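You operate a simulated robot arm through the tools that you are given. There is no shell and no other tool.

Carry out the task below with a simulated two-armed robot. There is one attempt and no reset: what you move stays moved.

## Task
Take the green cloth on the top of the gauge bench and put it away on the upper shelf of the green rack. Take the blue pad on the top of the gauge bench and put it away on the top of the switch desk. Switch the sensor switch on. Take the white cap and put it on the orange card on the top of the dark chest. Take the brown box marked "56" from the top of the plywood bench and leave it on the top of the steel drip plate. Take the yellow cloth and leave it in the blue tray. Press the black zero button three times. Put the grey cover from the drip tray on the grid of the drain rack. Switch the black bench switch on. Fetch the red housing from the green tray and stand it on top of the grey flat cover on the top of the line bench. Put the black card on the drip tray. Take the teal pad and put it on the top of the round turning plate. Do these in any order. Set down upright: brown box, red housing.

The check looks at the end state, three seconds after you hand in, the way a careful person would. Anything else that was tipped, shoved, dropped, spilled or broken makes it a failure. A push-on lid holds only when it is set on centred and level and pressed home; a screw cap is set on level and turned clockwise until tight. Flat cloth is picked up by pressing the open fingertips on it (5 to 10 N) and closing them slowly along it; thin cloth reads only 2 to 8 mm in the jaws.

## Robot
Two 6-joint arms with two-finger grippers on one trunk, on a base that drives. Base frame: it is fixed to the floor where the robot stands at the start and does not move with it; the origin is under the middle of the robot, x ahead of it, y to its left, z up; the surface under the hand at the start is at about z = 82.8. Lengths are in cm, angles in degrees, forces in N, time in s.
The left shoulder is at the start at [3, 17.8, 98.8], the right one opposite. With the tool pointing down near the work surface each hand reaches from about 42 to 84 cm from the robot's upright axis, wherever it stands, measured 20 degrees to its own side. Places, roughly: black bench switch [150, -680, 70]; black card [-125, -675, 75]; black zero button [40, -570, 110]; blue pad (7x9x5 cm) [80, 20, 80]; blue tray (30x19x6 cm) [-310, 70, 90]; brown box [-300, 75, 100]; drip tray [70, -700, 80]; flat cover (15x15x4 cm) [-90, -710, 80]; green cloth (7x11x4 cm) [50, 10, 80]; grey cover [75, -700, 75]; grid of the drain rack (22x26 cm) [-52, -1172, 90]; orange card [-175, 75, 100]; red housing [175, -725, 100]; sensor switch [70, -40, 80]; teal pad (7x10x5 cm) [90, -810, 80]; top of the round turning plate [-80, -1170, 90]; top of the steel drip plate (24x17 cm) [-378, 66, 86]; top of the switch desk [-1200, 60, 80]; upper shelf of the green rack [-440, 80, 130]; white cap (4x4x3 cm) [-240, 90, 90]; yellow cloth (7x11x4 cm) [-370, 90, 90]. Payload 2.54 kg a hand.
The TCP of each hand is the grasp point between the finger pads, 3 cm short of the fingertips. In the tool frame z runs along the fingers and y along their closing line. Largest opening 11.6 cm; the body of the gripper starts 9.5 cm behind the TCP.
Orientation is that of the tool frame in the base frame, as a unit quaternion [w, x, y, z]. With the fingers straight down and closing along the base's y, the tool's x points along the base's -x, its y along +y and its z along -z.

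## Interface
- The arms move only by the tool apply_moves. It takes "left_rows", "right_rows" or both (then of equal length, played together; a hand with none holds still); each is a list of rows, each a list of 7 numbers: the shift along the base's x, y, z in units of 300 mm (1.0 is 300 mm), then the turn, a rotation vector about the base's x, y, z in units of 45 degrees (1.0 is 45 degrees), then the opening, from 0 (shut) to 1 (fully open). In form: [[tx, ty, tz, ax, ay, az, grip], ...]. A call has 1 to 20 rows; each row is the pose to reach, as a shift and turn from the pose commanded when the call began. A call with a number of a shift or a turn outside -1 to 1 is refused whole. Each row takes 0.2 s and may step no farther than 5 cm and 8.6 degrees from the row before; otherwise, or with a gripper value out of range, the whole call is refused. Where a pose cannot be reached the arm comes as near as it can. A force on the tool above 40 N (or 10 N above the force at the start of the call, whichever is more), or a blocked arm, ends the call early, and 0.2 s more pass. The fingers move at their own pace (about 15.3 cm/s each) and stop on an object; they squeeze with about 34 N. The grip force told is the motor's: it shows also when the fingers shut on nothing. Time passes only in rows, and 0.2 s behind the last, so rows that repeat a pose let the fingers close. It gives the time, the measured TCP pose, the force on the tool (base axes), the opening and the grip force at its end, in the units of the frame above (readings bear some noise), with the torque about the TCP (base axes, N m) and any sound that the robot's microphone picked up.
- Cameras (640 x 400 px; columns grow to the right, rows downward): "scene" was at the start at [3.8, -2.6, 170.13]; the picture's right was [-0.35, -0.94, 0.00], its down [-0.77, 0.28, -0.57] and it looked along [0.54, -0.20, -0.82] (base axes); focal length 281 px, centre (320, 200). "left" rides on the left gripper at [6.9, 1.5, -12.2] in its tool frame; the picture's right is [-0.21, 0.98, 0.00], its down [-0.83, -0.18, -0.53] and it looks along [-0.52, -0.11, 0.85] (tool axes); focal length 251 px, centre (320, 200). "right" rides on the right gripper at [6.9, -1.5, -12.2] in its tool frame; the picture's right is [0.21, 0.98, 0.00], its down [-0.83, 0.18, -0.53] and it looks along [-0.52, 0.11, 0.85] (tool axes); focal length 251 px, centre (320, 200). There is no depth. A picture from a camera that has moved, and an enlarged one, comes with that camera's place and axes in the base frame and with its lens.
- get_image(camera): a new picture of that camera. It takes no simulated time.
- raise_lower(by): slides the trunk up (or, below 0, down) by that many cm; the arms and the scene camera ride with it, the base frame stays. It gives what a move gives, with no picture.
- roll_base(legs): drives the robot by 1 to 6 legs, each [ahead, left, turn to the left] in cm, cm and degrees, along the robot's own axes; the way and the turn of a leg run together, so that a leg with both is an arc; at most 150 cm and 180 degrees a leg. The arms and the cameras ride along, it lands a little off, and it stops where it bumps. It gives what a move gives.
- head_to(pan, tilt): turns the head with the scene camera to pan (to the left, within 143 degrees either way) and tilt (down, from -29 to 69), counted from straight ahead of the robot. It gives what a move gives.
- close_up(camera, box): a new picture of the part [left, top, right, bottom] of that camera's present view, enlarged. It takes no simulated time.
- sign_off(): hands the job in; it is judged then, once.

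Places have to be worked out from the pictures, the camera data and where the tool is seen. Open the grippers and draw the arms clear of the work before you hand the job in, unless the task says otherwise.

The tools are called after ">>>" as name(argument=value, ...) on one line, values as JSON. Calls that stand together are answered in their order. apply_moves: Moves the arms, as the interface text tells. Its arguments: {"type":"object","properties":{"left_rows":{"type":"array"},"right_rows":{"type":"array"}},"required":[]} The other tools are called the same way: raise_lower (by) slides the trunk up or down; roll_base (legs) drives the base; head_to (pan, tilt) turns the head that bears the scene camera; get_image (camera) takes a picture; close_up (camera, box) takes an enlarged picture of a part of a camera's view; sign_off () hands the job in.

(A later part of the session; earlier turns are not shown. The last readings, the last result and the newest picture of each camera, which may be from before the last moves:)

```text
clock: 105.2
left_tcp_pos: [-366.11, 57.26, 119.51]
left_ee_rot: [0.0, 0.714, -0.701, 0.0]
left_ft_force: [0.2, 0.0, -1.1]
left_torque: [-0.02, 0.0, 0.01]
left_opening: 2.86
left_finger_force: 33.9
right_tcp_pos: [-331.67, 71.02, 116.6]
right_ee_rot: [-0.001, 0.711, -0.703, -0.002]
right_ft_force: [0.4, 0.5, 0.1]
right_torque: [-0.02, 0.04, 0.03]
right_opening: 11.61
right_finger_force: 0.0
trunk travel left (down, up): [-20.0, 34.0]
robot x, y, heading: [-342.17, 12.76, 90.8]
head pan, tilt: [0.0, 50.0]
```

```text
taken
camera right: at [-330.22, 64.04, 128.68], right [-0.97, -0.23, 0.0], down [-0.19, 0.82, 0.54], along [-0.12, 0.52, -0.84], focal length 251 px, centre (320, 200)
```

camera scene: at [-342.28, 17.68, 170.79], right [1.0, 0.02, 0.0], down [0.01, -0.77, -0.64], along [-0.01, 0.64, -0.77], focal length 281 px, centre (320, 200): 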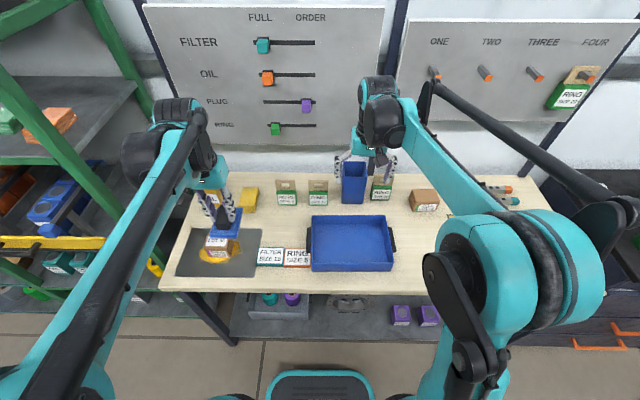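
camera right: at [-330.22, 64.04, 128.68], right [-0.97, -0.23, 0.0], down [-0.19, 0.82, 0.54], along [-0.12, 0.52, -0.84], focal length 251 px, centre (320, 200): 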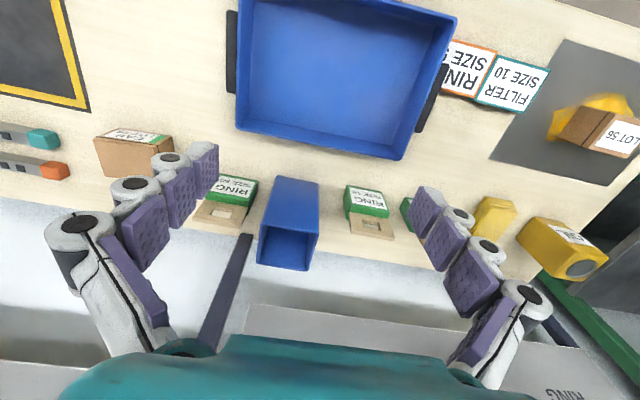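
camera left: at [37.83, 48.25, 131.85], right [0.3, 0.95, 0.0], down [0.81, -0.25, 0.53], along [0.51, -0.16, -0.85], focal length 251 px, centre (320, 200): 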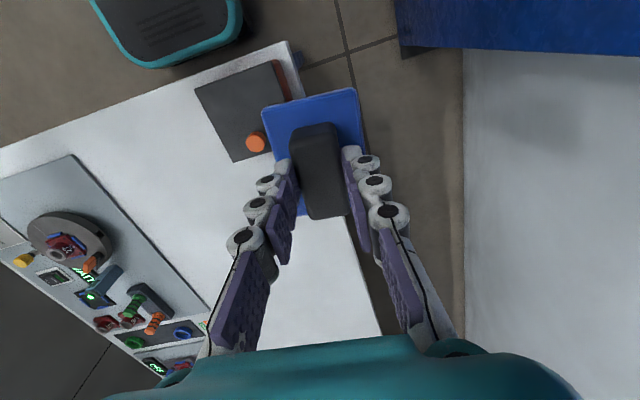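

The tray's right handle is at about (-319.6, 67.8) with its rim near z=93. I put the open hand over the handle and wall, lower, and close on it.

>>> apply_moves(right_rows=[[0.1, -0.03, -0.06, 0, 0, 0, 1], [0.2, -0.06, -0.12, 0, 0, 0, 1], [0.3, -0.09, -0.2, 0, 0, 0, 1], [0.402, -0.107, -0.3, 0, 0, 0, 1], [0.402, -0.107, -0.44, 0, 0, 0, 1], [0.402, -0.107, -0.58, 0, 0, 0, 1]])

>>> get_image(camera="right")

>>> close_up(camera="scene", box=[230, 150, 470, 310])

```text
clock: 106.6
left_tcp_pos: [-365.94, 57.46, 119.52]
left_ee_rot: [0.0, 0.714, -0.701, -0.001]
left_ft_force: [-0.5, 0.2, -0.7]
left_torque: [-0.02, 0.02, 0.0]
left_opening: 2.88
left_finger_force: 33.8
right_tcp_pos: [-319.93, 67.71, 99.27]
right_ee_rot: [0.001, 0.712, -0.703, -0.001]
right_ft_force: [-0.5, 0.0, -0.1]
right_torque: [-0.01, 0.01, 0.0]
right_opening: 11.57
right_finger_force: 0.0
trunk travel left (down, up): [-20.0, 34.0]
robot x, y, heading: [-342.28, 12.82, 91.0]
head pan, tilt: [0.0, 50.0]
```

```text
taken
camera right: at [-318.48, 60.68, 111.27], right [-0.97, -0.23, 0.0], down [-0.19, 0.82, 0.54], along [-0.12, 0.52, -0.84], focal length 251 px, centre (320, 200)
```

right: 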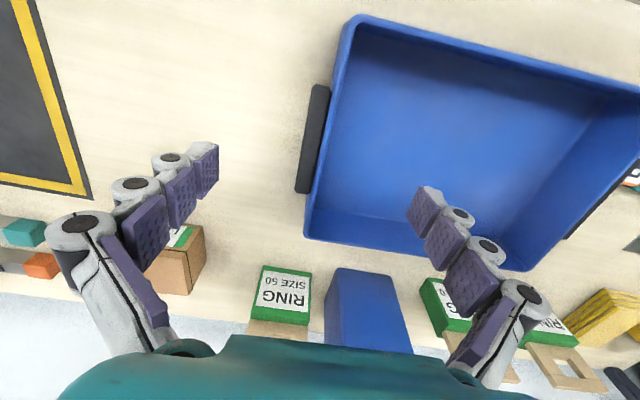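

```text
2.50 times, centred on (350, 230) of scene
camera zoom: at [-342.27, 17.76, 170.78], right [1.0, 0.02, 0.0], down [0.01, -0.77, -0.64], along [-0.01, 0.64, -0.77], focal length 702 px, centre (245, 125)
```

zoom: 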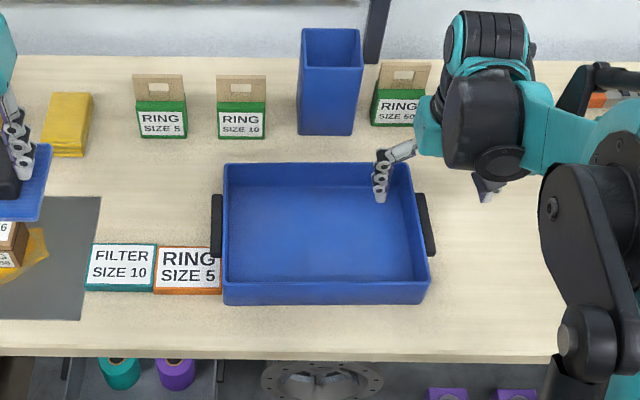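

The handle and wall sit between the fingers. I lower to z of about 92.5 and close on them.

>>> apply_moves(right_rows=[[0, 0, -0.1, 0, 0, 0, 1], [0, 0, -0.19, 0, 0, 0, 1], [0, 0, -0.226, 0, 0, 0, 1], [0, 0, -0.226, 0, 0, 0, 0.7], [0, 0, -0.226, 0, 0, 0, 0.5], [0, 0, -0.226, 0, 0, 0, 0.3], [0, 0, -0.226, 0, 0, 0, 0.2], [0, 0, -0.226, 0, 0, 0, 0.1], [0, 0, -0.226, 0, 0, 0, 0.1]])

>>> close_up(camera="scene", box=[230, 150, 470, 310])

```text
clock: 108.6
left_tcp_pos: [-366.01, 57.23, 119.37]
left_ee_rot: [0.001, 0.713, -0.701, -0.001]
left_ft_force: [0.7, 0.4, -0.7]
left_torque: [0.01, 0.02, 0.03]
left_opening: 2.87
left_finger_force: 34.4
right_tcp_pos: [-319.62, 67.79, 92.39]
right_ee_rot: [-0.002, 0.712, -0.703, -0.001]
right_ft_force: [9.0, -1.0, -0.1]
right_torque: [-0.07, -0.09, 0.4]
right_opening: 2.04
right_finger_force: 34.2
trunk travel left (down, up): [-20.0, 34.0]
robot x, y, heading: [-342.25, 13.24, 91.1]
head pan, tilt: [0.0, 50.0]
```

```text
2.50 times, centred on (350, 230) of scene
camera zoom: at [-342.22, 17.65, 170.79], right [1.0, 0.02, 0.0], down [0.01, -0.77, -0.64], along [-0.01, 0.64, -0.77], focal length 702 px, centre (245, 125)
```

zoom: 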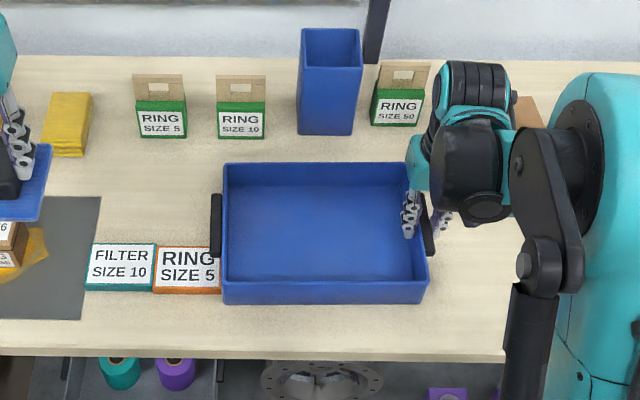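

The hand clamps the handle and wall at 2.0 cm. I slide the tray back to the right by 22.8 cm, to its original place.

>>> apply_moves(right_rows=[[0.08, 0.002, 0, 0, 0, 0, 0.1], [0.18, 0.005, 0, 0, 0, -0.005, 0.1], [0.28, 0.008, 0, 0, 0, -0.01, 0.1], [0.38, 0.01, 0, 0, 0, -0.015, 0.1], [0.48, 0.013, 0, 0, 0, -0.02, 0.1], [0.58, 0.016, 0, 0, 0, -0.02, 0.1], [0.68, 0.018, 0, 0, 0, -0.02, 0.1], [0.755, 0.02, 0, 0, 0, -0.02, 0.1], [0.755, 0.02, 0, 0, 0, -0.02, 0.1]])

>>> get_image(camera="scene")

>>> close_up(camera="scene", box=[230, 150, 470, 310])

```text
clock: 110.6
left_tcp_pos: [-366.1, 57.3, 119.38]
left_ee_rot: [0.0, 0.713, -0.701, -0.001]
left_ft_force: [0.3, -0.6, -0.9]
left_torque: [-0.02, -0.03, 0.01]
left_opening: 2.88
left_finger_force: 33.9
right_tcp_pos: [-296.89, 68.35, 92.46]
right_ee_rot: [0.001, -0.706, 0.708, 0.001]
right_ft_force: [0.6, -0.6, 0.0]
right_torque: [0.23, 0.08, 0.07]
right_opening: 2.02
right_finger_force: 33.9
trunk travel left (down, up): [-20.0, 34.0]
robot x, y, heading: [-342.36, 13.11, 90.8]
head pan, tilt: [0.0, 50.0]
```

```text
taken
camera scene: at [-342.35, 17.66, 170.78], right [1.0, 0.02, 0.0], down [0.01, -0.77, -0.64], along [-0.01, 0.64, -0.77], focal length 281 px, centre (320, 200)
```

scene: 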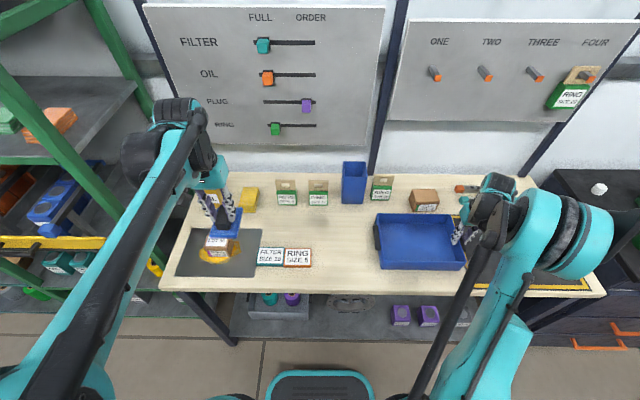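

```text
2.50 times, centred on (350, 230) of scene
camera zoom: at [-342.35, 17.66, 170.78], right [1.0, 0.02, 0.0], down [0.01, -0.77, -0.64], along [-0.01, 0.64, -0.77], focal length 702 px, centre (245, 125)
```

zoom: 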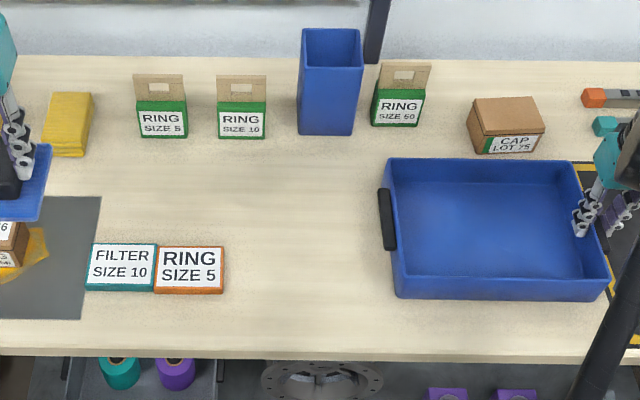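

The tray is back where it was: front edge from about (-323.4, 59.1) to (-296.6, 59.5), originally (-322.9, 58.7) to (-296.9, 58.8). I open and rise.

>>> apply_moves(right_rows=[[0, 0, 0, 0, 0, 0, 0.4], [0, 0, 0, 0, 0, 0, 0.6], [0, 0, 0, 0, 0, 0, 0.6], [0, 0, 0.12, 0, 0, 0, 0.6], [0, 0, 0.25, 0, 0, 0, 0.6], [0, 0, 0.4, 0, 0, 0, 0.6], [0, -0.05, 0.55, 0, 0, 0, 0.43], [-0.15, -0.08, 0.6, 0, 0, 0, 0.43], [-0.3, -0.11, 0.6, 0, 0, 0, 0.43], [-0.45, -0.14, 0.6, 0, 0, 0, 0.43], [-0.6, -0.17, 0.6, 0, 0, 0, 0.43], [-0.75, -0.2, 0.6, 0, 0, 0, 0.43]])

>>> close_up(camera="scene", box=[230, 150, 470, 310])

```text
clock: 113.2
left_tcp_pos: [-366.08, 57.14, 119.44]
left_ee_rot: [0.0, 0.713, -0.701, 0.0]
left_ft_force: [-0.7, -0.3, -1.2]
left_torque: [0.0, -0.02, -0.01]
left_opening: 2.88
left_finger_force: 34.1
right_tcp_pos: [-319.53, 62.14, 110.45]
right_ee_rot: [0.001, -0.706, 0.708, 0.001]
right_ft_force: [-0.6, -0.5, -0.2]
right_torque: [-0.03, -0.05, -0.02]
right_opening: 4.99
right_finger_force: 0.0
trunk travel left (down, up): [-20.0, 34.0]
robot x, y, heading: [-342.48, 12.9, 91.2]
head pan, tilt: [0.0, 50.0]
```

```text
2.50 times, centred on (350, 230) of scene
camera zoom: at [-342.51, 17.57, 170.79], right [1.0, 0.02, 0.0], down [0.01, -0.77, -0.64], along [-0.01, 0.64, -0.77], focal length 702 px, centre (245, 125)
```

zoom: 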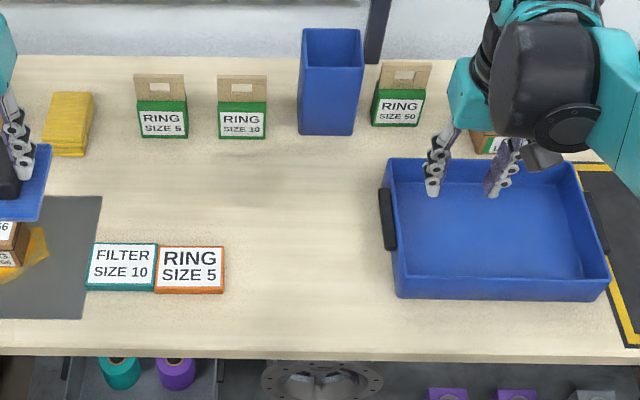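

The tray stays in place. I strafe left 20 cm so the right hand can reach the cards without crossing the left.

>>> roll_base(legs=[[0, 20, -1]])

>>> get_image(camera="scene")

>>> close_up(camera="scene", box=[230, 150, 470, 310])

```text
clock: 114.8
left_tcp_pos: [-385.73, 57.33, 119.38]
left_ee_rot: [0.0, 0.707, -0.707, -0.001]
left_ft_force: [-0.5, 0.5, -0.7]
left_torque: [-0.04, -0.03, -0.01]
left_opening: 2.87
left_finger_force: 33.9
right_tcp_pos: [-339.11, 61.57, 110.46]
right_ee_rot: [0.001, -0.7, 0.714, 0.001]
right_ft_force: [0.2, 0.6, 0.2]
right_torque: [0.0, -0.01, 0.0]
right_opening: 5.01
right_finger_force: 0.0
trunk travel left (down, up): [-20.0, 34.0]
robot x, y, heading: [-362.42, 13.14, 90.2]
head pan, tilt: [0.0, 50.0]
```

```text
taken
camera scene: at [-362.61, 17.45, 170.79], right [1.0, 0.0, 0.0], down [0.0, -0.77, -0.64], along [0.0, 0.64, -0.77], focal length 281 px, centre (320, 200)
```

scene: 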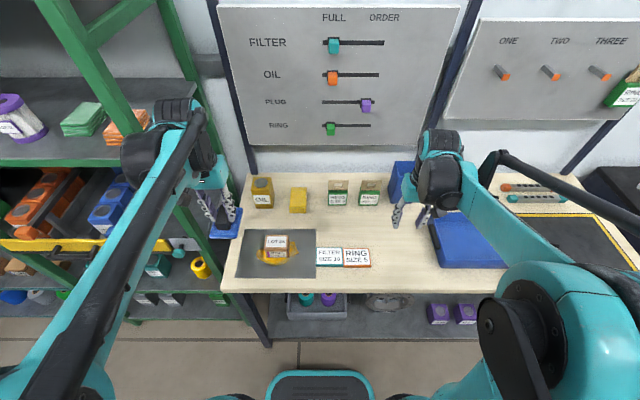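

```text
2.50 times, centred on (350, 230) of scene
camera zoom: at [-362.61, 17.45, 170.79], right [1.0, 0.0, 0.0], down [0.0, -0.77, -0.64], along [0.0, 0.64, -0.77], focal length 702 px, centre (245, 125)
```

zoom: 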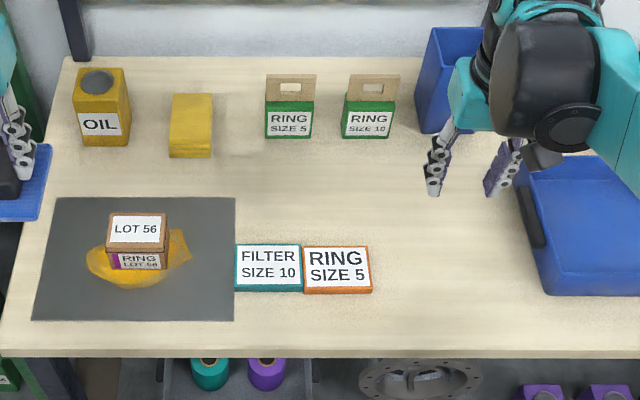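

RING card centre is at about (-350.7, 62.4). I bring the half-open right fingertips over it, and will press lightly on top and draw it right.

>>> apply_moves(right_rows=[[-0.13, 0.005, 0, 0, 0, 0, 0.43], [-0.26, 0.01, -0.05, 0, 0, 0, 0.43], [-0.387, 0.02, -0.15, 0, 0, 0, 0.43], [-0.387, 0.02, -0.28, 0, 0, 0, 0.43], [-0.387, 0.02, -0.4, 0, 0, 0, 0.43], [-0.387, 0.02, -0.5, 0, 0, 0, 0.43], [-0.387, 0.02, -0.58, 0, 0, 0, 0.43], [-0.387, 0.02, -0.605, 0, 0, 0, 0.43], [-0.387, 0.02, -0.615, 0, 0, 0, 0.43]])

>>> get_image(camera="right")

```text
clock: 116.8
left_tcp_pos: [-385.61, 57.43, 119.44]
left_ee_rot: [0.0, 0.707, -0.707, 0.0]
left_ft_force: [0.8, -0.1, -0.7]
left_torque: [-0.02, 0.0, -0.03]
left_opening: 2.9
left_finger_force: 34.3
right_tcp_pos: [-350.34, 62.24, 92.01]
right_ee_rot: [0.002, -0.7, 0.714, 0.001]
right_ft_force: [-0.1, 0.4, -0.2]
right_torque: [0.01, 0.03, -0.04]
right_opening: 4.99
right_finger_force: 0.0
trunk travel left (down, up): [-20.0, 34.0]
robot x, y, heading: [-362.55, 12.86, 90.3]
head pan, tilt: [0.0, 50.0]
```

```text
taken
camera right: at [-349.05, 55.15, 104.08], right [-0.98, -0.2, 0.0], down [-0.17, 0.83, 0.54], along [-0.11, 0.53, -0.84], focal length 251 px, centre (320, 200)
```

right: 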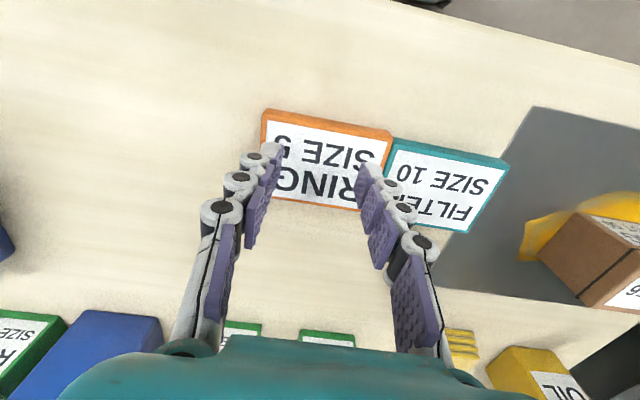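

Both fingertips are over the RING card. I lower in 1.5 mm steps to press it lightly.

>>> apply_moves(right_rows=[[0, 0, -0.005, 0, 0, 0, 0.43], [0, 0, -0.01, 0, 0, 0, 0.43], [0, 0, -0.015, 0, 0, 0, 0.43]])

```text
clock: 117.6
left_tcp_pos: [-385.65, 57.35, 119.42]
left_ee_rot: [0.001, 0.708, -0.706, 0.0]
left_ft_force: [1.0, 0.1, -0.7]
left_torque: [-0.02, -0.01, 0.04]
left_opening: 2.87
left_finger_force: 34.2
right_tcp_pos: [-350.55, 62.18, 91.56]
right_ee_rot: [0.001, -0.701, 0.713, 0.001]
right_ft_force: [0.4, -0.3, -0.8]
right_torque: [0.02, 0.01, -0.01]
right_opening: 4.99
right_finger_force: 0.0
trunk travel left (down, up): [-20.0, 34.0]
robot x, y, heading: [-362.25, 13.13, 90.3]
head pan, tilt: [0.0, 50.0]
```

No contact yet, so I continue down in small steps.

>>> apply_moves(right_rows=[[0, 0, -0.005, 0, 0, 0, 0.43], [0, 0, -0.01, 0, 0, 0, 0.43], [0, 0, -0.015, 0, 0, 0, 0.43]])

```text
clock: 118.4
left_tcp_pos: [-385.51, 57.39, 119.43]
left_ee_rot: [0.0, 0.708, -0.706, 0.0]
left_ft_force: [0.3, 0.5, -0.2]
left_torque: [0.0, 0.0, -0.02]
left_opening: 2.88
left_finger_force: 33.2
right_tcp_pos: [-350.59, 62.12, 91.16]
right_ee_rot: [0.001, -0.701, 0.713, 0.001]
right_ft_force: [0.2, 0.1, 0.6]
right_torque: [-0.01, 0.01, -0.01]
right_opening: 4.99
right_finger_force: 0.0
trunk travel left (down, up): [-20.0, 34.0]
robot x, y, heading: [-362.87, 12.78, 90.1]
head pan, tilt: [0.0, 50.0]
```

Tips are at z of about 88.2 and still free; I go on in 1.5 mm steps.

>>> apply_moves(right_rows=[[0, 0, -0.005, 0, 0, 0, 0.43], [0, 0, -0.01, 0, 0, 0, 0.43], [0, 0, -0.014, 0, 0, 0, 0.43], [0, 0, -0.018, 0, 0, 0, 0.43]])

>>> get_image(camera="right")

```text
clock: 119.4
left_tcp_pos: [-385.6, 57.49, 119.51]
left_ee_rot: [0.0, 0.708, -0.706, 0.0]
left_ft_force: [0.4, 0.3, -0.7]
left_torque: [-0.02, -0.02, -0.04]
left_opening: 2.87
left_finger_force: 34.2
right_tcp_pos: [-350.54, 62.22, 90.54]
right_ee_rot: [0.002, -0.701, 0.713, 0.001]
right_ft_force: [0.3, -0.2, -0.8]
right_torque: [0.0, 0.0, 0.01]
right_opening: 4.98
right_finger_force: 0.1
trunk travel left (down, up): [-20.0, 34.0]
robot x, y, heading: [-362.46, 12.83, 90.3]
head pan, tilt: [0.0, 50.0]
```

```text
taken
camera right: at [-349.38, 55.13, 102.61], right [-0.98, -0.2, 0.0], down [-0.17, 0.83, 0.54], along [-0.11, 0.53, -0.84], focal length 251 px, centre (320, 200)
```

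right: 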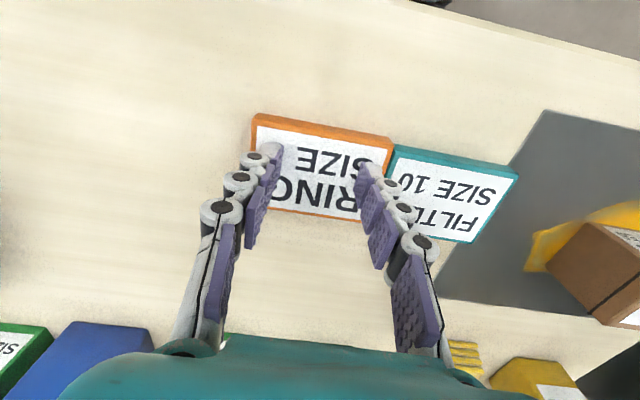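

Still free with tips at about 87.5, so the bench is lower than I assumed. I go on down.

>>> apply_moves(right_rows=[[0, 0, -0.005, 0, 0, 0, 0.43], [0, 0, -0.01, 0, 0, 0, 0.43], [0, 0, -0.014, 0, 0, 0, 0.43], [0, 0, -0.018, 0, 0, 0, 0.43], [0, 0, -0.022, 0, 0, 0, 0.43]])

```text
clock: 120.2
left_tcp_pos: [-385.61, 57.18, 119.51]
left_ee_rot: [-0.001, 0.707, -0.707, -0.001]
left_ft_force: [1.2, 0.1, -1.2]
left_torque: [0.04, 0.01, 0.02]
left_opening: 2.86
left_finger_force: 34.5
right_tcp_pos: [-350.71, 62.06, 90.34]
right_ee_rot: [0.002, -0.701, 0.714, 0.002]
right_ft_force: [-0.3, -3.0, 11.5]
right_torque: [-0.33, 0.05, -0.02]
right_opening: 0.59
right_finger_force: 25.5
trunk travel left (down, up): [-20.0, 34.0]
robot x, y, heading: [-362.51, 12.79, 90.2]
head pan, tilt: [0.0, 50.0]
stopped in row 4 (right hand): the force on the tool passed its limit at 51 N (the readings are from after the stop); the commanded pose is now the measured one
```

The force rose to 51 N and the fingers have closed to 0.6 cm. I'll look at what happened before moving.

>>> get_image(camera="right")

>>> close_up(camera="scene", box=[270, 180, 430, 290])

```text
taken
camera right: at [-349.41, 55.0, 102.32], right [-0.98, -0.2, 0.0], down [-0.17, 0.83, 0.54], along [-0.1, 0.53, -0.84], focal length 251 px, centre (320, 200)
```

right: 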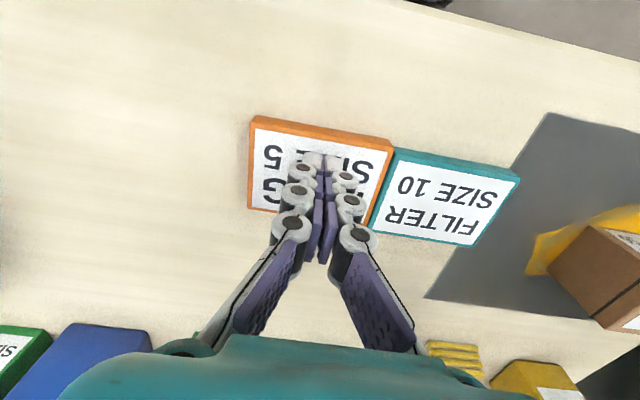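

```text
3.64 times, centred on (350, 235) of scene
camera zoom: at [-362.55, 17.22, 170.77], right [1.0, 0.0, 0.0], down [0.0, -0.77, -0.64], along [0.0, 0.64, -0.77], focal length 1021 px, centre (211, 73)
```

zoom: 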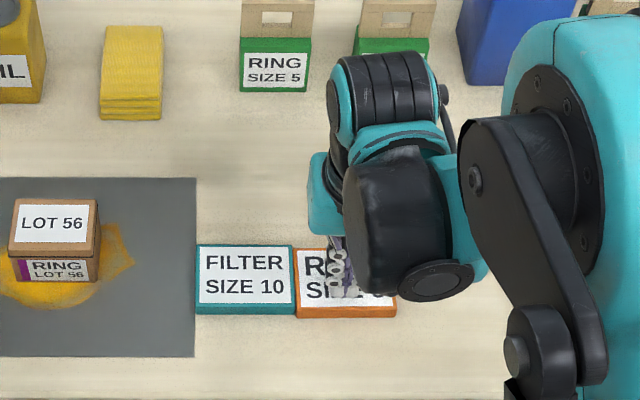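

The fingers shut on top of the card and now press with about 11 N; the card hasn't moved. I try drawing it 3 cm to the right to see whether it follows.

>>> apply_moves(right_rows=[[0.02, 0, 0, 0, 0, 0, 0], [0.05, 0, 0, 0, 0, 0, 0], [0.08, 0, 0, 0, 0, 0, 0], [0.1, 0, 0, 0, 0, 0, 0]])

>>> get_image(camera="right")

```text
clock: 121.2
left_tcp_pos: [-385.81, 57.39, 119.48]
left_ee_rot: [-0.001, 0.707, -0.707, 0.0]
left_ft_force: [-0.4, 0.0, -0.5]
left_torque: [0.01, 0.0, -0.03]
left_opening: 2.89
left_finger_force: 34.3
right_tcp_pos: [-347.81, 62.22, 90.3]
right_ee_rot: [0.002, -0.701, 0.713, 0.003]
right_ft_force: [-7.1, 0.7, 24.1]
right_torque: [0.02, 0.17, 0.0]
right_opening: 0.64
right_finger_force: 28.3
trunk travel left (down, up): [-20.0, 34.0]
robot x, y, heading: [-362.88, 12.98, 90.2]
head pan, tilt: [0.0, 50.0]
```

```text
taken
camera right: at [-346.51, 55.16, 102.25], right [-0.98, -0.2, 0.0], down [-0.17, 0.83, 0.54], along [-0.11, 0.53, -0.84], focal length 251 px, centre (320, 200)
```

right: 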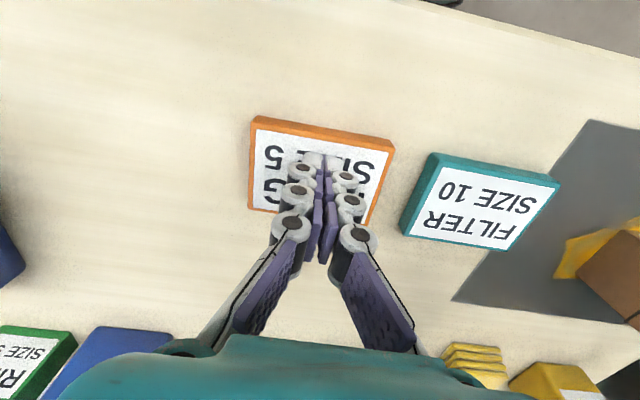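

The RING card follows the fingertips. I draw it the remaining 9.9 cm.

>>> apply_moves(right_rows=[[0.05, 0, 0, 0, 0, 0, 0], [0.11, 0, 0, 0, 0, 0, 0], [0.17, 0, 0, 0, 0, 0, 0], [0.23, 0, 0, 0, 0, 0, 0], [0.29, 0, 0, 0, 0, 0, 0], [0.33, 0, 0, 0, 0, 0, 0]])

>>> get_image(camera="right")

>>> close_up(camera="scene", box=[230, 150, 470, 310])

```text
clock: 122.6
left_tcp_pos: [-385.5, 57.46, 119.38]
left_ee_rot: [0.0, 0.708, -0.706, 0.0]
left_ft_force: [0.0, 0.7, -1.0]
left_torque: [-0.01, 0.02, 0.0]
left_opening: 2.83
left_finger_force: 33.9
right_tcp_pos: [-337.76, 62.11, 90.34]
right_ee_rot: [0.001, -0.701, 0.713, 0.001]
right_ft_force: [0.2, -0.4, 0.4]
right_torque: [-0.01, -0.05, -0.01]
right_opening: 0.58
right_finger_force: 28.8
trunk travel left (down, up): [-20.0, 34.0]
robot x, y, heading: [-362.42, 12.42, 90.2]
head pan, tilt: [0.0, 50.0]
```

```text
taken
camera right: at [-336.47, 55.14, 102.35], right [-0.98, -0.2, 0.0], down [-0.17, 0.83, 0.54], along [-0.1, 0.53, -0.84], focal length 251 px, centre (320, 200)
```

right: 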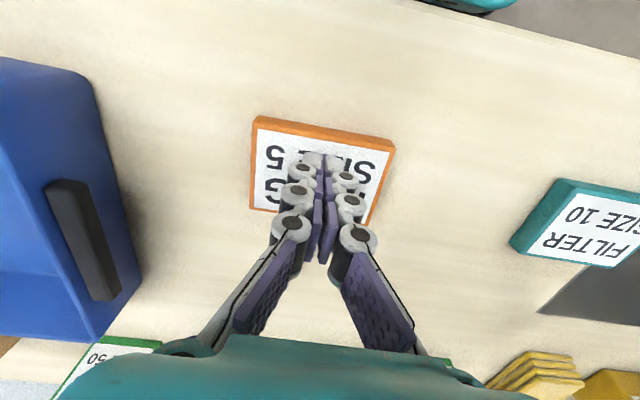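

```text
2.50 times, centred on (350, 230) of scene
camera zoom: at [-362.45, 17.46, 170.78], right [1.0, 0.0, 0.0], down [0.0, -0.77, -0.64], along [0.0, 0.64, -0.77], focal length 702 px, centre (245, 125)
```

zoom: 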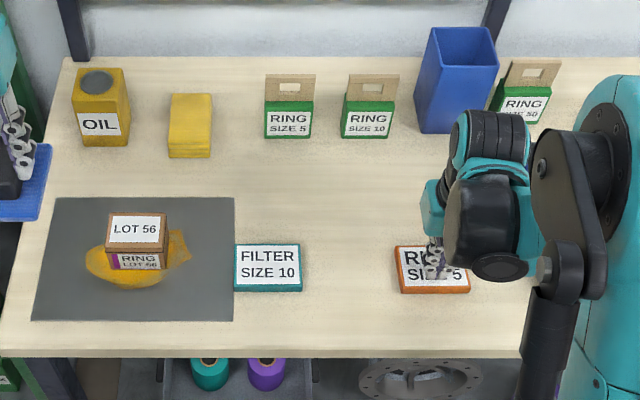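

The RING card is back near (-337.7, 62.6). I part the fingers in case they pinch it, then lift and go over the FILTER card.

>>> apply_moves(right_rows=[[0, 0, 0.003, 0, 0, 0, 0.15], [0, 0, 0.003, 0, 0, 0, 0.15], [0, 0, 0.05, 0, 0, 0, 0.15], [0, 0, 0.15, 0, 0, 0, 0.15], [-0.15, 0, 0.2, 0, 0, 0, 0.0], [-0.3, 0, 0.2, 0, 0, 0, 0.0], [-0.45, 0.005, 0.2, 0, 0, 0, 0.0], [-0.6, 0.008, 0.2, 0, 0, 0, 0.0], [-0.725, 0.01, 0.15, 0, 0, 0, 0.0], [-0.725, 0.01, 0.05, 0, 0, 0, 0.0], [-0.725, 0.01, 0.02, 0, 0, 0, 0]])

>>> get_image(camera="right")

>>> close_up(camera="scene", box=[230, 150, 470, 310])

```text
clock: 125.0
left_tcp_pos: [-385.75, 57.37, 119.48]
left_ee_rot: [0.0, 0.708, -0.706, 0.0]
left_ft_force: [-1.6, -0.3, 0.3]
left_torque: [-0.01, -0.01, -0.02]
left_opening: 2.89
left_finger_force: 34.3
right_tcp_pos: [-359.73, 62.47, 90.61]
right_ee_rot: [0.001, -0.7, 0.714, 0.001]
right_ft_force: [-0.7, -1.0, -0.5]
right_torque: [-0.03, 0.02, 0.01]
right_opening: 0.02
right_finger_force: 29.0
trunk travel left (down, up): [-20.0, 34.0]
robot x, y, heading: [-362.89, 12.73, 90.3]
head pan, tilt: [0.0, 50.0]
```

```text
taken
camera right: at [-358.35, 55.46, 102.7], right [-0.98, -0.2, 0.0], down [-0.17, 0.83, 0.54], along [-0.1, 0.53, -0.84], focal length 251 px, centre (320, 200)
```

right: 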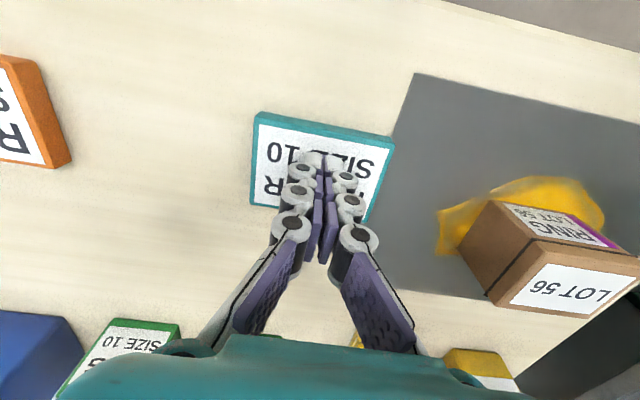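

```text
2.50 times, centred on (350, 230) of scene
camera zoom: at [-362.52, 17.46, 170.79], right [1.0, 0.0, 0.0], down [0.0, -0.77, -0.64], along [0.0, 0.64, -0.77], focal length 702 px, centre (245, 125)
```

zoom: 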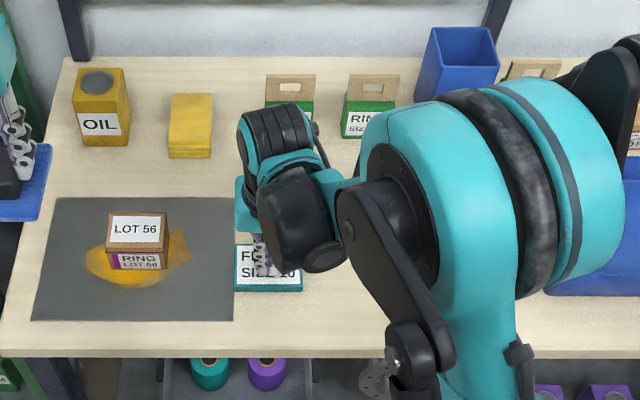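

The shut tips are centred over the FILTER card. I press down about 3.5 mm and draw it 8 cm to the right.

>>> apply_moves(right_rows=[[0, 0, -0.005, 0, 0, 0, 0], [0, 0, -0.01, 0, 0, 0, 0], [0.0, 0, -0.013, 0, 0, 0, 0], [0.03, 0, -0.013, 0, 0, 0, 0], [0.08, 0, -0.013, 0, 0, 0, 0], [0.13, 0, -0.013, 0, 0, 0, 0], [0.18, 0, -0.013, 0, 0, 0, 0], [0.23, 0, -0.013, 0, 0, 0, 0], [0.27, 0, -0.013, 0, 0, 0, 0]])

>>> get_image(camera="right")

>>> close_up(camera="scene", box=[230, 150, 470, 310])

```text
clock: 127.0
left_tcp_pos: [-385.59, 57.41, 119.44]
left_ee_rot: [0.0, 0.707, -0.707, 0.0]
left_ft_force: [0.6, -1.2, -0.5]
left_torque: [0.04, 0.0, -0.01]
left_opening: 2.86
left_finger_force: 34.4
right_tcp_pos: [-351.45, 62.63, 90.61]
right_ee_rot: [0.001, -0.7, 0.714, 0.001]
right_ft_force: [0.5, 0.0, -0.9]
right_torque: [-0.02, 0.02, 0.02]
right_opening: 0.0
right_finger_force: 28.7
trunk travel left (down, up): [-20.0, 34.0]
robot x, y, heading: [-362.44, 12.59, 90.3]
head pan, tilt: [0.0, 50.0]
```

```text
taken
camera right: at [-350.14, 55.55, 102.56], right [-0.98, -0.2, 0.0], down [-0.17, 0.83, 0.54], along [-0.11, 0.53, -0.84], focal length 251 px, centre (320, 200)
```

right: 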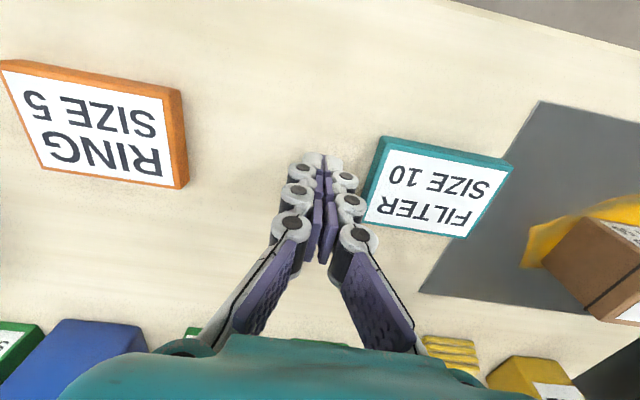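

```text
2.50 times, centred on (350, 230) of scene
camera zoom: at [-362.44, 17.46, 170.79], right [1.0, 0.0, 0.0], down [0.0, -0.77, -0.64], along [0.0, 0.64, -0.77], focal length 702 px, centre (245, 125)
```

zoom: 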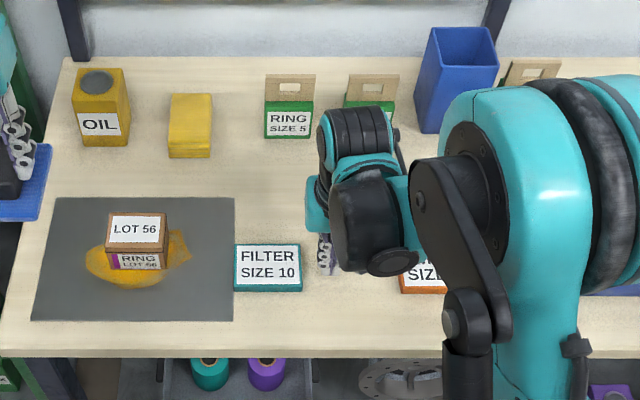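

The tips didn't press hard enough and slid off; the card didn't move. I lift, return over the card's centre and press a little deeper.

>>> apply_moves(right_rows=[[0, 0, 0.05, 0, 0, 0, 0], [-0.14, 0, 0.05, 0, 0, 0, 0], [-0.275, 0, 0.05, 0, 0, 0, 0], [-0.275, 0, 0.02, 0, 0, 0, 0], [-0.275, 0, 0.0, 0, 0, 0, 0], [-0.275, 0, -0.006, 0, 0, 0, 0], [-0.275, 0, -0.009, 0, 0, 0, 0], [-0.275, 0, -0.012, 0, 0, 0, 0]])

```text
clock: 128.8
left_tcp_pos: [-385.66, 57.3, 119.38]
left_ee_rot: [0.0, 0.707, -0.707, 0.0]
left_ft_force: [0.4, 0.6, -0.7]
left_torque: [-0.02, -0.02, 0.01]
left_opening: 2.9
left_finger_force: 34.0
right_tcp_pos: [-359.61, 62.37, 90.19]
right_ee_rot: [0.002, -0.7, 0.714, 0.001]
right_ft_force: [-1.2, 6.2, 20.8]
right_torque: [0.15, 0.03, 0.01]
right_opening: 0.59
right_finger_force: 28.5
trunk travel left (down, up): [-20.0, 34.0]
robot x, y, heading: [-362.48, 12.8, 90.1]
head pan, tilt: [0.0, 50.0]
```

Now it presses with about 21 N. I draw the FILTER card 8 cm to the right.

>>> apply_moves(right_rows=[[0.03, 0, 0, 0, 0, 0, 0], [0.08, 0, 0, 0, 0, 0, 0], [0.13, 0, 0, 0, 0, 0, 0], [0.18, 0, 0, 0, 0, 0, 0], [0.23, 0, 0, 0, 0, 0, 0], [0.27, 0, 0, 0, 0, 0, 0]])

>>> get_image(camera="right")

```text
clock: 130.2
left_tcp_pos: [-385.71, 57.31, 119.42]
left_ee_rot: [0.0, 0.707, -0.707, 0.0]
left_ft_force: [-0.6, -0.1, -0.7]
left_torque: [-0.05, -0.01, 0.03]
left_opening: 2.89
left_finger_force: 34.6
right_tcp_pos: [-351.66, 62.53, 90.25]
right_ee_rot: [0.002, -0.701, 0.713, 0.001]
right_ft_force: [-3.2, 0.1, 11.9]
right_torque: [-0.01, 0.12, 0.0]
right_opening: 0.59
right_finger_force: 28.5
trunk travel left (down, up): [-20.0, 34.0]
robot x, y, heading: [-362.55, 13.07, 90.1]
head pan, tilt: [0.0, 50.0]
```

```text
taken
camera right: at [-350.28, 55.47, 102.29], right [-0.98, -0.2, 0.0], down [-0.17, 0.83, 0.54], along [-0.11, 0.53, -0.84], focal length 251 px, centre (320, 200)
```

right: 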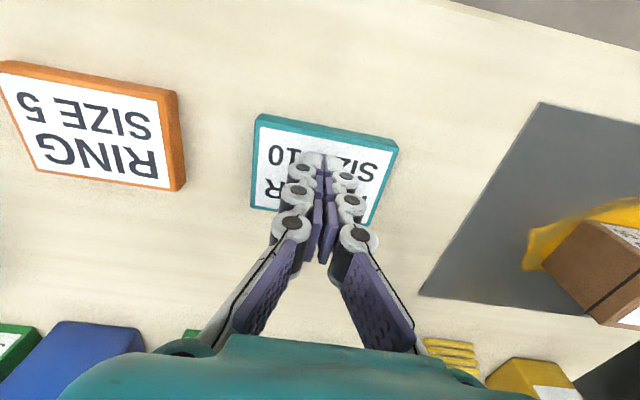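

The FILTER card is back at about (-351.6, 62.5). I lift the right hand, open it, and draw the left hand back from the rack.

>>> apply_moves(left_rows=[[0, 0, 0, 0, 0, 0, 0], [0, 0, 0, 0, 0, 0, 0], [0, -0.1, 0, 0, 0, 0, 0], [0, -0.2, 0, 0, 0, 0, 0], [0, -0.3, 0, 0, 0, 0, 0], [0, -0.4, 0, 0, 0, 0, 0], [0, -0.4, 0, 0, 0, 0, 0]], right_rows=[[0, 0, 0.003, 0, 0, 0, 0.15], [0, 0, 0.003, 0, 0, 0, 0.15], [0, 0, 0.05, 0, 0, 0, 0.15], [0, 0, 0.18, 0, 0, 0, 0.5], [0, 0, 0.33, 0, 0, 0, 1], [0, 0.05, 0.47, 0, 0, 0, 1], [0, 0.1, 0.6, 0, 0, 0, 1]])

>>> close_up(camera="scene", box=[230, 150, 470, 310])

```text
clock: 131.8
left_tcp_pos: [-385.83, 45.54, 119.22]
left_ee_rot: [0.0, 0.707, -0.707, 0.001]
left_ft_force: [-0.2, 0.2, -0.8]
left_torque: [-0.01, -0.01, 0.01]
left_opening: 2.9
left_finger_force: 33.6
right_tcp_pos: [-351.67, 65.71, 108.01]
right_ee_rot: [0.001, -0.701, 0.713, 0.001]
right_ft_force: [-0.5, 0.6, 0.0]
right_torque: [0.02, 0.01, 0.0]
right_opening: 11.59
right_finger_force: 0.1
trunk travel left (down, up): [-20.0, 34.0]
robot x, y, heading: [-362.52, 13.03, 90.2]
head pan, tilt: [0.0, 50.0]
```

```text
2.50 times, centred on (350, 230) of scene
camera zoom: at [-362.5, 17.53, 170.78], right [1.0, 0.0, 0.0], down [0.0, -0.77, -0.64], along [0.0, 0.64, -0.77], focal length 702 px, centre (245, 125)
```

zoom: 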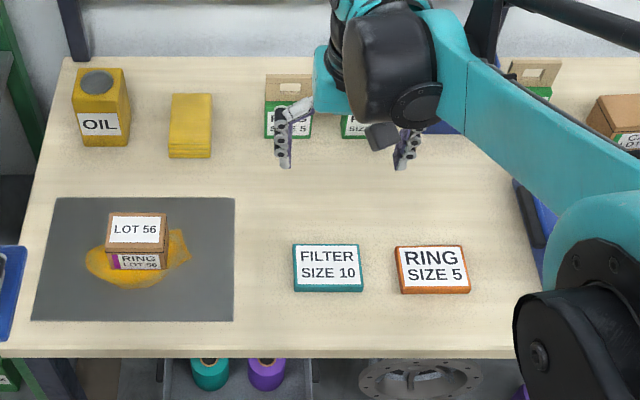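

The cards are back in place. The yellow cloth's centre is at about (-371, 86); I move the right hand over it.

>>> apply_moves(right_rows=[[-0.1, 0.1, 0, 0, 0, 0, 0.85], [-0.2, 0.2, 0, 0, 0, 0, 0.85], [-0.3, 0.3, 0, 0, 0, 0, 0.85], [-0.4, 0.4, 0, 0, 0, 0, 0.85], [-0.5, 0.5, 0, 0, 0, 0, 0.85], [-0.6, 0.6, -0.05, 0, 0, 0, 0.85], [-0.643, 0.677, -0.15, 0, 0, 0, 0.85], [-0.643, 0.677, -0.2, 0, 0, 0, 0.85]])

>>> get_image(camera="right")

>>> close_up(camera="scene", box=[230, 130, 390, 250])

```text
clock: 133.6
left_tcp_pos: [-385.89, 45.48, 119.45]
left_ee_rot: [0.0, 0.707, -0.707, 0.0]
left_ft_force: [0.2, 0.4, -0.7]
left_torque: [0.01, 0.02, 0.0]
left_opening: 2.85
left_finger_force: 34.3
right_tcp_pos: [-370.79, 85.5, 102.17]
right_ee_rot: [0.001, -0.7, 0.714, 0.001]
right_ft_force: [0.0, 0.2, -0.4]
right_torque: [0.03, -0.02, 0.01]
right_opening: 9.83
right_finger_force: 0.1
trunk travel left (down, up): [-20.0, 34.0]
robot x, y, heading: [-361.94, 12.91, 90.0]
head pan, tilt: [0.0, 50.0]
```

```text
taken
camera right: at [-369.57, 78.49, 114.15], right [-0.98, -0.2, 0.0], down [-0.17, 0.83, 0.54], along [-0.1, 0.53, -0.84], focal length 251 px, centre (320, 200)
```

right: 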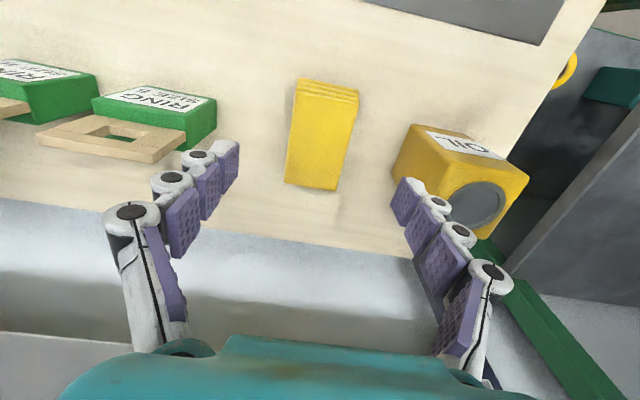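

```text
3.33 times, centred on (310, 190) of scene
camera zoom: at [-362.5, 17.4, 170.79], right [1.0, 0.0, 0.0], down [0.0, -0.77, -0.64], along [0.0, 0.64, -0.77], focal length 936 px, centre (353, 233)
```

zoom: 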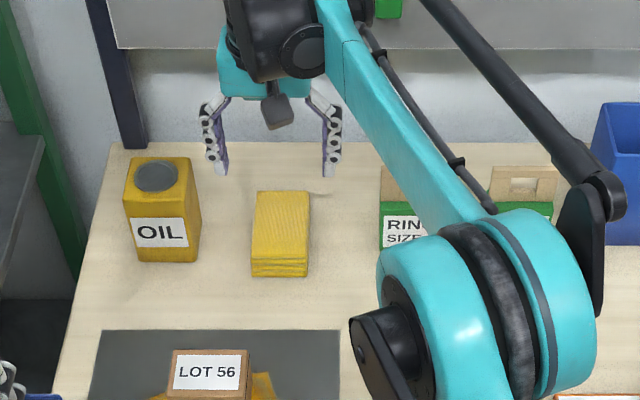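

The cloth's centre is at about (-371, 87.3). I shift 1.2 cm further and lower the open fingers around it, then close slowly.

>>> apply_moves(right_rows=[[0, 0.04, -0.1, 0, 0, 0, 0.85], [0, 0.04, -0.22, 0, 0, 0, 0.85], [0, 0.04, -0.33, 0, 0, 0, 0.85], [0, 0.04, -0.39, 0, 0, 0, 0.85], [0, 0.04, -0.41, 0, 0, 0, 0.85], [0, 0.04, -0.41, 0, 0, 0, 0.7], [0, 0.04, -0.41, 0, 0, 0, 0.58], [0, 0.04, -0.41, 0, 0, 0, 0.46], [0, 0.04, -0.41, 0, 0, 0, 0.35], [0, 0.04, -0.41, 0, 0, 0, 0.2], [0, 0.04, -0.41, 0, 0, 0, 0.2]])

>>> get_image(camera="right")

```text
clock: 136.0
left_tcp_pos: [-385.87, 45.47, 119.44]
left_ee_rot: [0.0, 0.707, -0.707, 0.0]
left_ft_force: [0.0, -1.1, -0.1]
left_torque: [0.01, -0.03, 0.0]
left_opening: 2.88
left_finger_force: 34.2
right_tcp_pos: [-370.97, 86.97, 89.87]
right_ee_rot: [0.001, -0.701, 0.713, 0.001]
right_ft_force: [0.5, -0.6, 3.0]
right_torque: [0.05, 0.01, 0.08]
right_opening: 6.42
right_finger_force: 33.8
trunk travel left (down, up): [-20.0, 34.0]
robot x, y, heading: [-362.44, 12.71, 90.2]
head pan, tilt: [0.0, 50.0]
```

```text
taken
camera right: at [-369.77, 79.91, 101.95], right [-0.98, -0.2, 0.0], down [-0.17, 0.83, 0.54], along [-0.1, 0.53, -0.84], focal length 251 px, centre (320, 200)
```

right: 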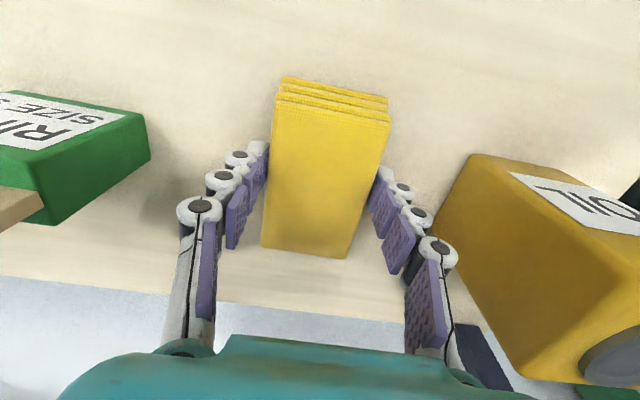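

The yellow cloth is held at 6.4 cm. I lift it well above the bench.

>>> apply_moves(right_rows=[[0, 0, 0.05, 0, 0, 0, 0.2], [0, 0, 0.18, 0, 0, 0, 0.2], [0, 0, 0.32, 0, 0, 0, 0.2], [0, 0, 0.46, 0, 0, 0, 0.2], [0.03, -0.06, 0.58, 0, 0, 0, 0.2], [0.1, -0.18, 0.65, 0, 0, 0, 0.2], [0.2, -0.3, 0.7, 0, 0, 0, 0.2], [0.3, -0.42, 0.75, 0, 0, 0, 0.2], [0.42, -0.5, 0.8, 0, 0, 0, 0.2], [0.55, -0.55, 0.82, 0, 0, 0, 0.2]])

>>> get_image(camera="right")

```text
clock: 138.2
left_tcp_pos: [-385.83, 45.42, 119.44]
left_ee_rot: [0.0, 0.707, -0.707, -0.001]
left_ft_force: [0.6, -0.8, 0.9]
left_torque: [0.0, 0.02, 0.01]
left_opening: 2.86
left_finger_force: 34.1
right_tcp_pos: [-354.26, 70.18, 114.58]
right_ee_rot: [0.001, -0.701, 0.713, 0.002]
right_ft_force: [0.8, -0.3, 0.0]
right_torque: [-0.01, 0.0, 0.01]
right_opening: 6.36
right_finger_force: 33.9
trunk travel left (down, up): [-20.0, 34.0]
robot x, y, heading: [-362.62, 12.86, 90.5]
head pan, tilt: [0.0, 50.0]
```

```text
taken
camera right: at [-352.99, 63.26, 126.67], right [-0.98, -0.2, 0.0], down [-0.17, 0.83, 0.54], along [-0.11, 0.53, -0.84], focal length 251 px, centre (320, 200)
```

right: 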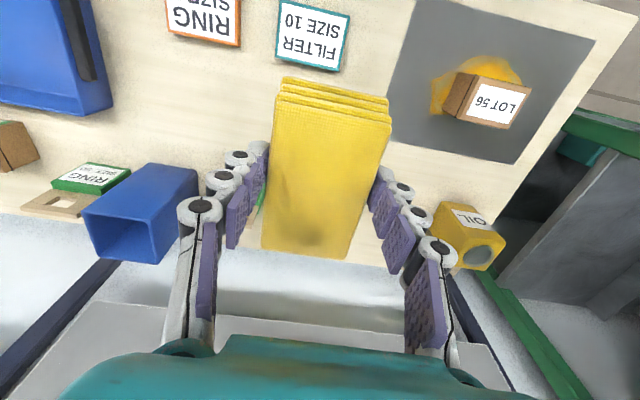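

The cloth is secure at z=114.6, above everything on the bench. I strafe right to the tray.

>>> roll_base(legs=[[0, -44, 0]])

>>> get_image(camera="right")

>>> get_image(camera="scene")

```text
clock: 140.9
left_tcp_pos: [-341.07, 45.59, 119.26]
left_ee_rot: [0.0, -0.705, 0.709, 0.001]
left_ft_force: [0.4, 0.4, -0.6]
left_torque: [-0.01, 0.02, -0.01]
left_opening: 2.85
left_finger_force: 33.5
right_tcp_pos: [-309.34, 70.33, 114.61]
right_ee_rot: [0.001, -0.698, 0.716, 0.001]
right_ft_force: [0.2, -0.2, 0.4]
right_torque: [0.03, -0.03, 0.02]
right_opening: 6.37
right_finger_force: 33.7
trunk travel left (down, up): [-20.0, 34.0]
robot x, y, heading: [-317.96, 12.99, 89.7]
head pan, tilt: [0.0, 50.0]
```

```text
taken
camera right: at [-308.11, 63.28, 126.64], right [-0.98, -0.19, 0.0], down [-0.16, 0.83, 0.54], along [-0.1, 0.53, -0.84], focal length 251 px, centre (320, 200)
```

right: 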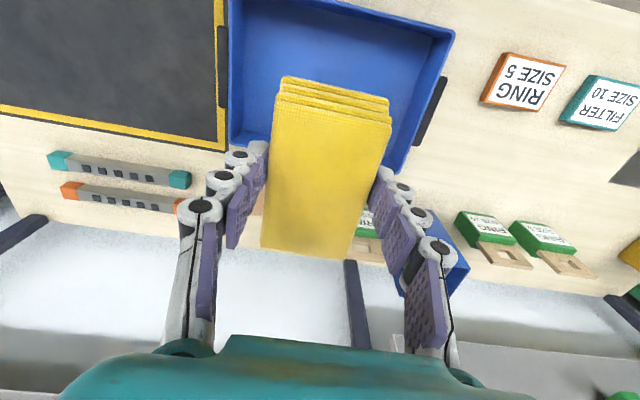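

```text
taken
camera scene: at [-317.79, 17.44, 170.79], right [1.0, 0.0, 0.0], down [0.0, -0.77, -0.64], along [0.0, 0.64, -0.77], focal length 281 px, centre (320, 200)
```

scene: 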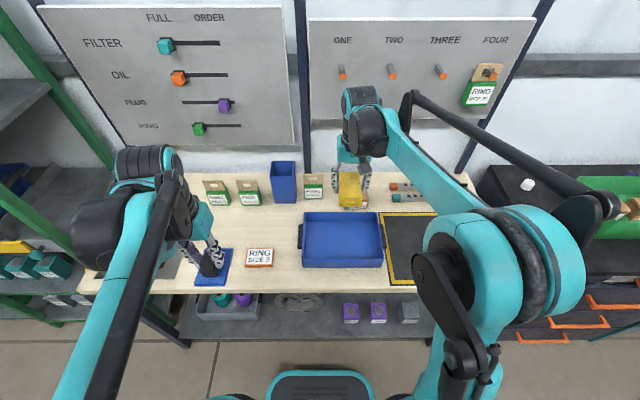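

The tray is under the hand, with centre at about (-310.3, 68.5). I shift 1.8 cm back and lower the cloth into it.

>>> apply_moves(right_rows=[[-0.02, -0.05, -0.1, 0, 0, 0, 0.2], [-0.03, -0.06, -0.25, 0, 0, 0, 0.2], [-0.03, -0.06, -0.4, 0, 0, 0, 0.2], [-0.03, -0.06, -0.55, 0, 0, 0, 0.2], [-0.03, -0.06, -0.68, 0, 0, 0, 0.2], [-0.03, -0.06, -0.77, 0, 0, 0, 0.2], [-0.03, -0.06, -0.785, 0, 0, 0, 0.2], [-0.03, -0.06, -0.795, 0, 0, 0, 0.2], [-0.03, -0.06, -0.802, 0, 0, 0, 0.2]])

>>> get_image(camera="right")

```text
clock: 142.9
left_tcp_pos: [-341.11, 45.51, 119.42]
left_ee_rot: [0.0, -0.705, 0.709, 0.0]
left_ft_force: [-0.9, 0.5, -0.6]
left_torque: [0.04, -0.01, 0.01]
left_opening: 2.85
left_finger_force: 33.8
right_tcp_pos: [-310.21, 68.43, 90.66]
right_ee_rot: [0.001, -0.697, 0.717, 0.002]
right_ft_force: [-0.3, 1.1, -0.6]
right_torque: [-0.02, 0.03, -0.01]
right_opening: 6.39
right_finger_force: 33.8
trunk travel left (down, up): [-20.0, 34.0]
robot x, y, heading: [-318.14, 12.62, 89.6]
head pan, tilt: [0.0, 50.0]
```

```text
taken
camera right: at [-309.04, 61.42, 102.62], right [-0.98, -0.19, 0.0], down [-0.16, 0.83, 0.54], along [-0.1, 0.53, -0.84], focal length 251 px, centre (320, 200)
```

right: 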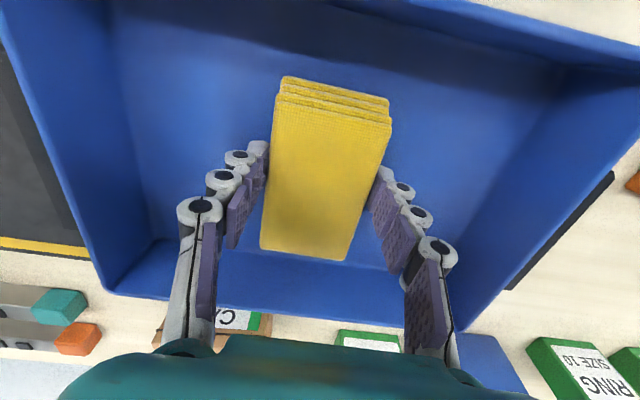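

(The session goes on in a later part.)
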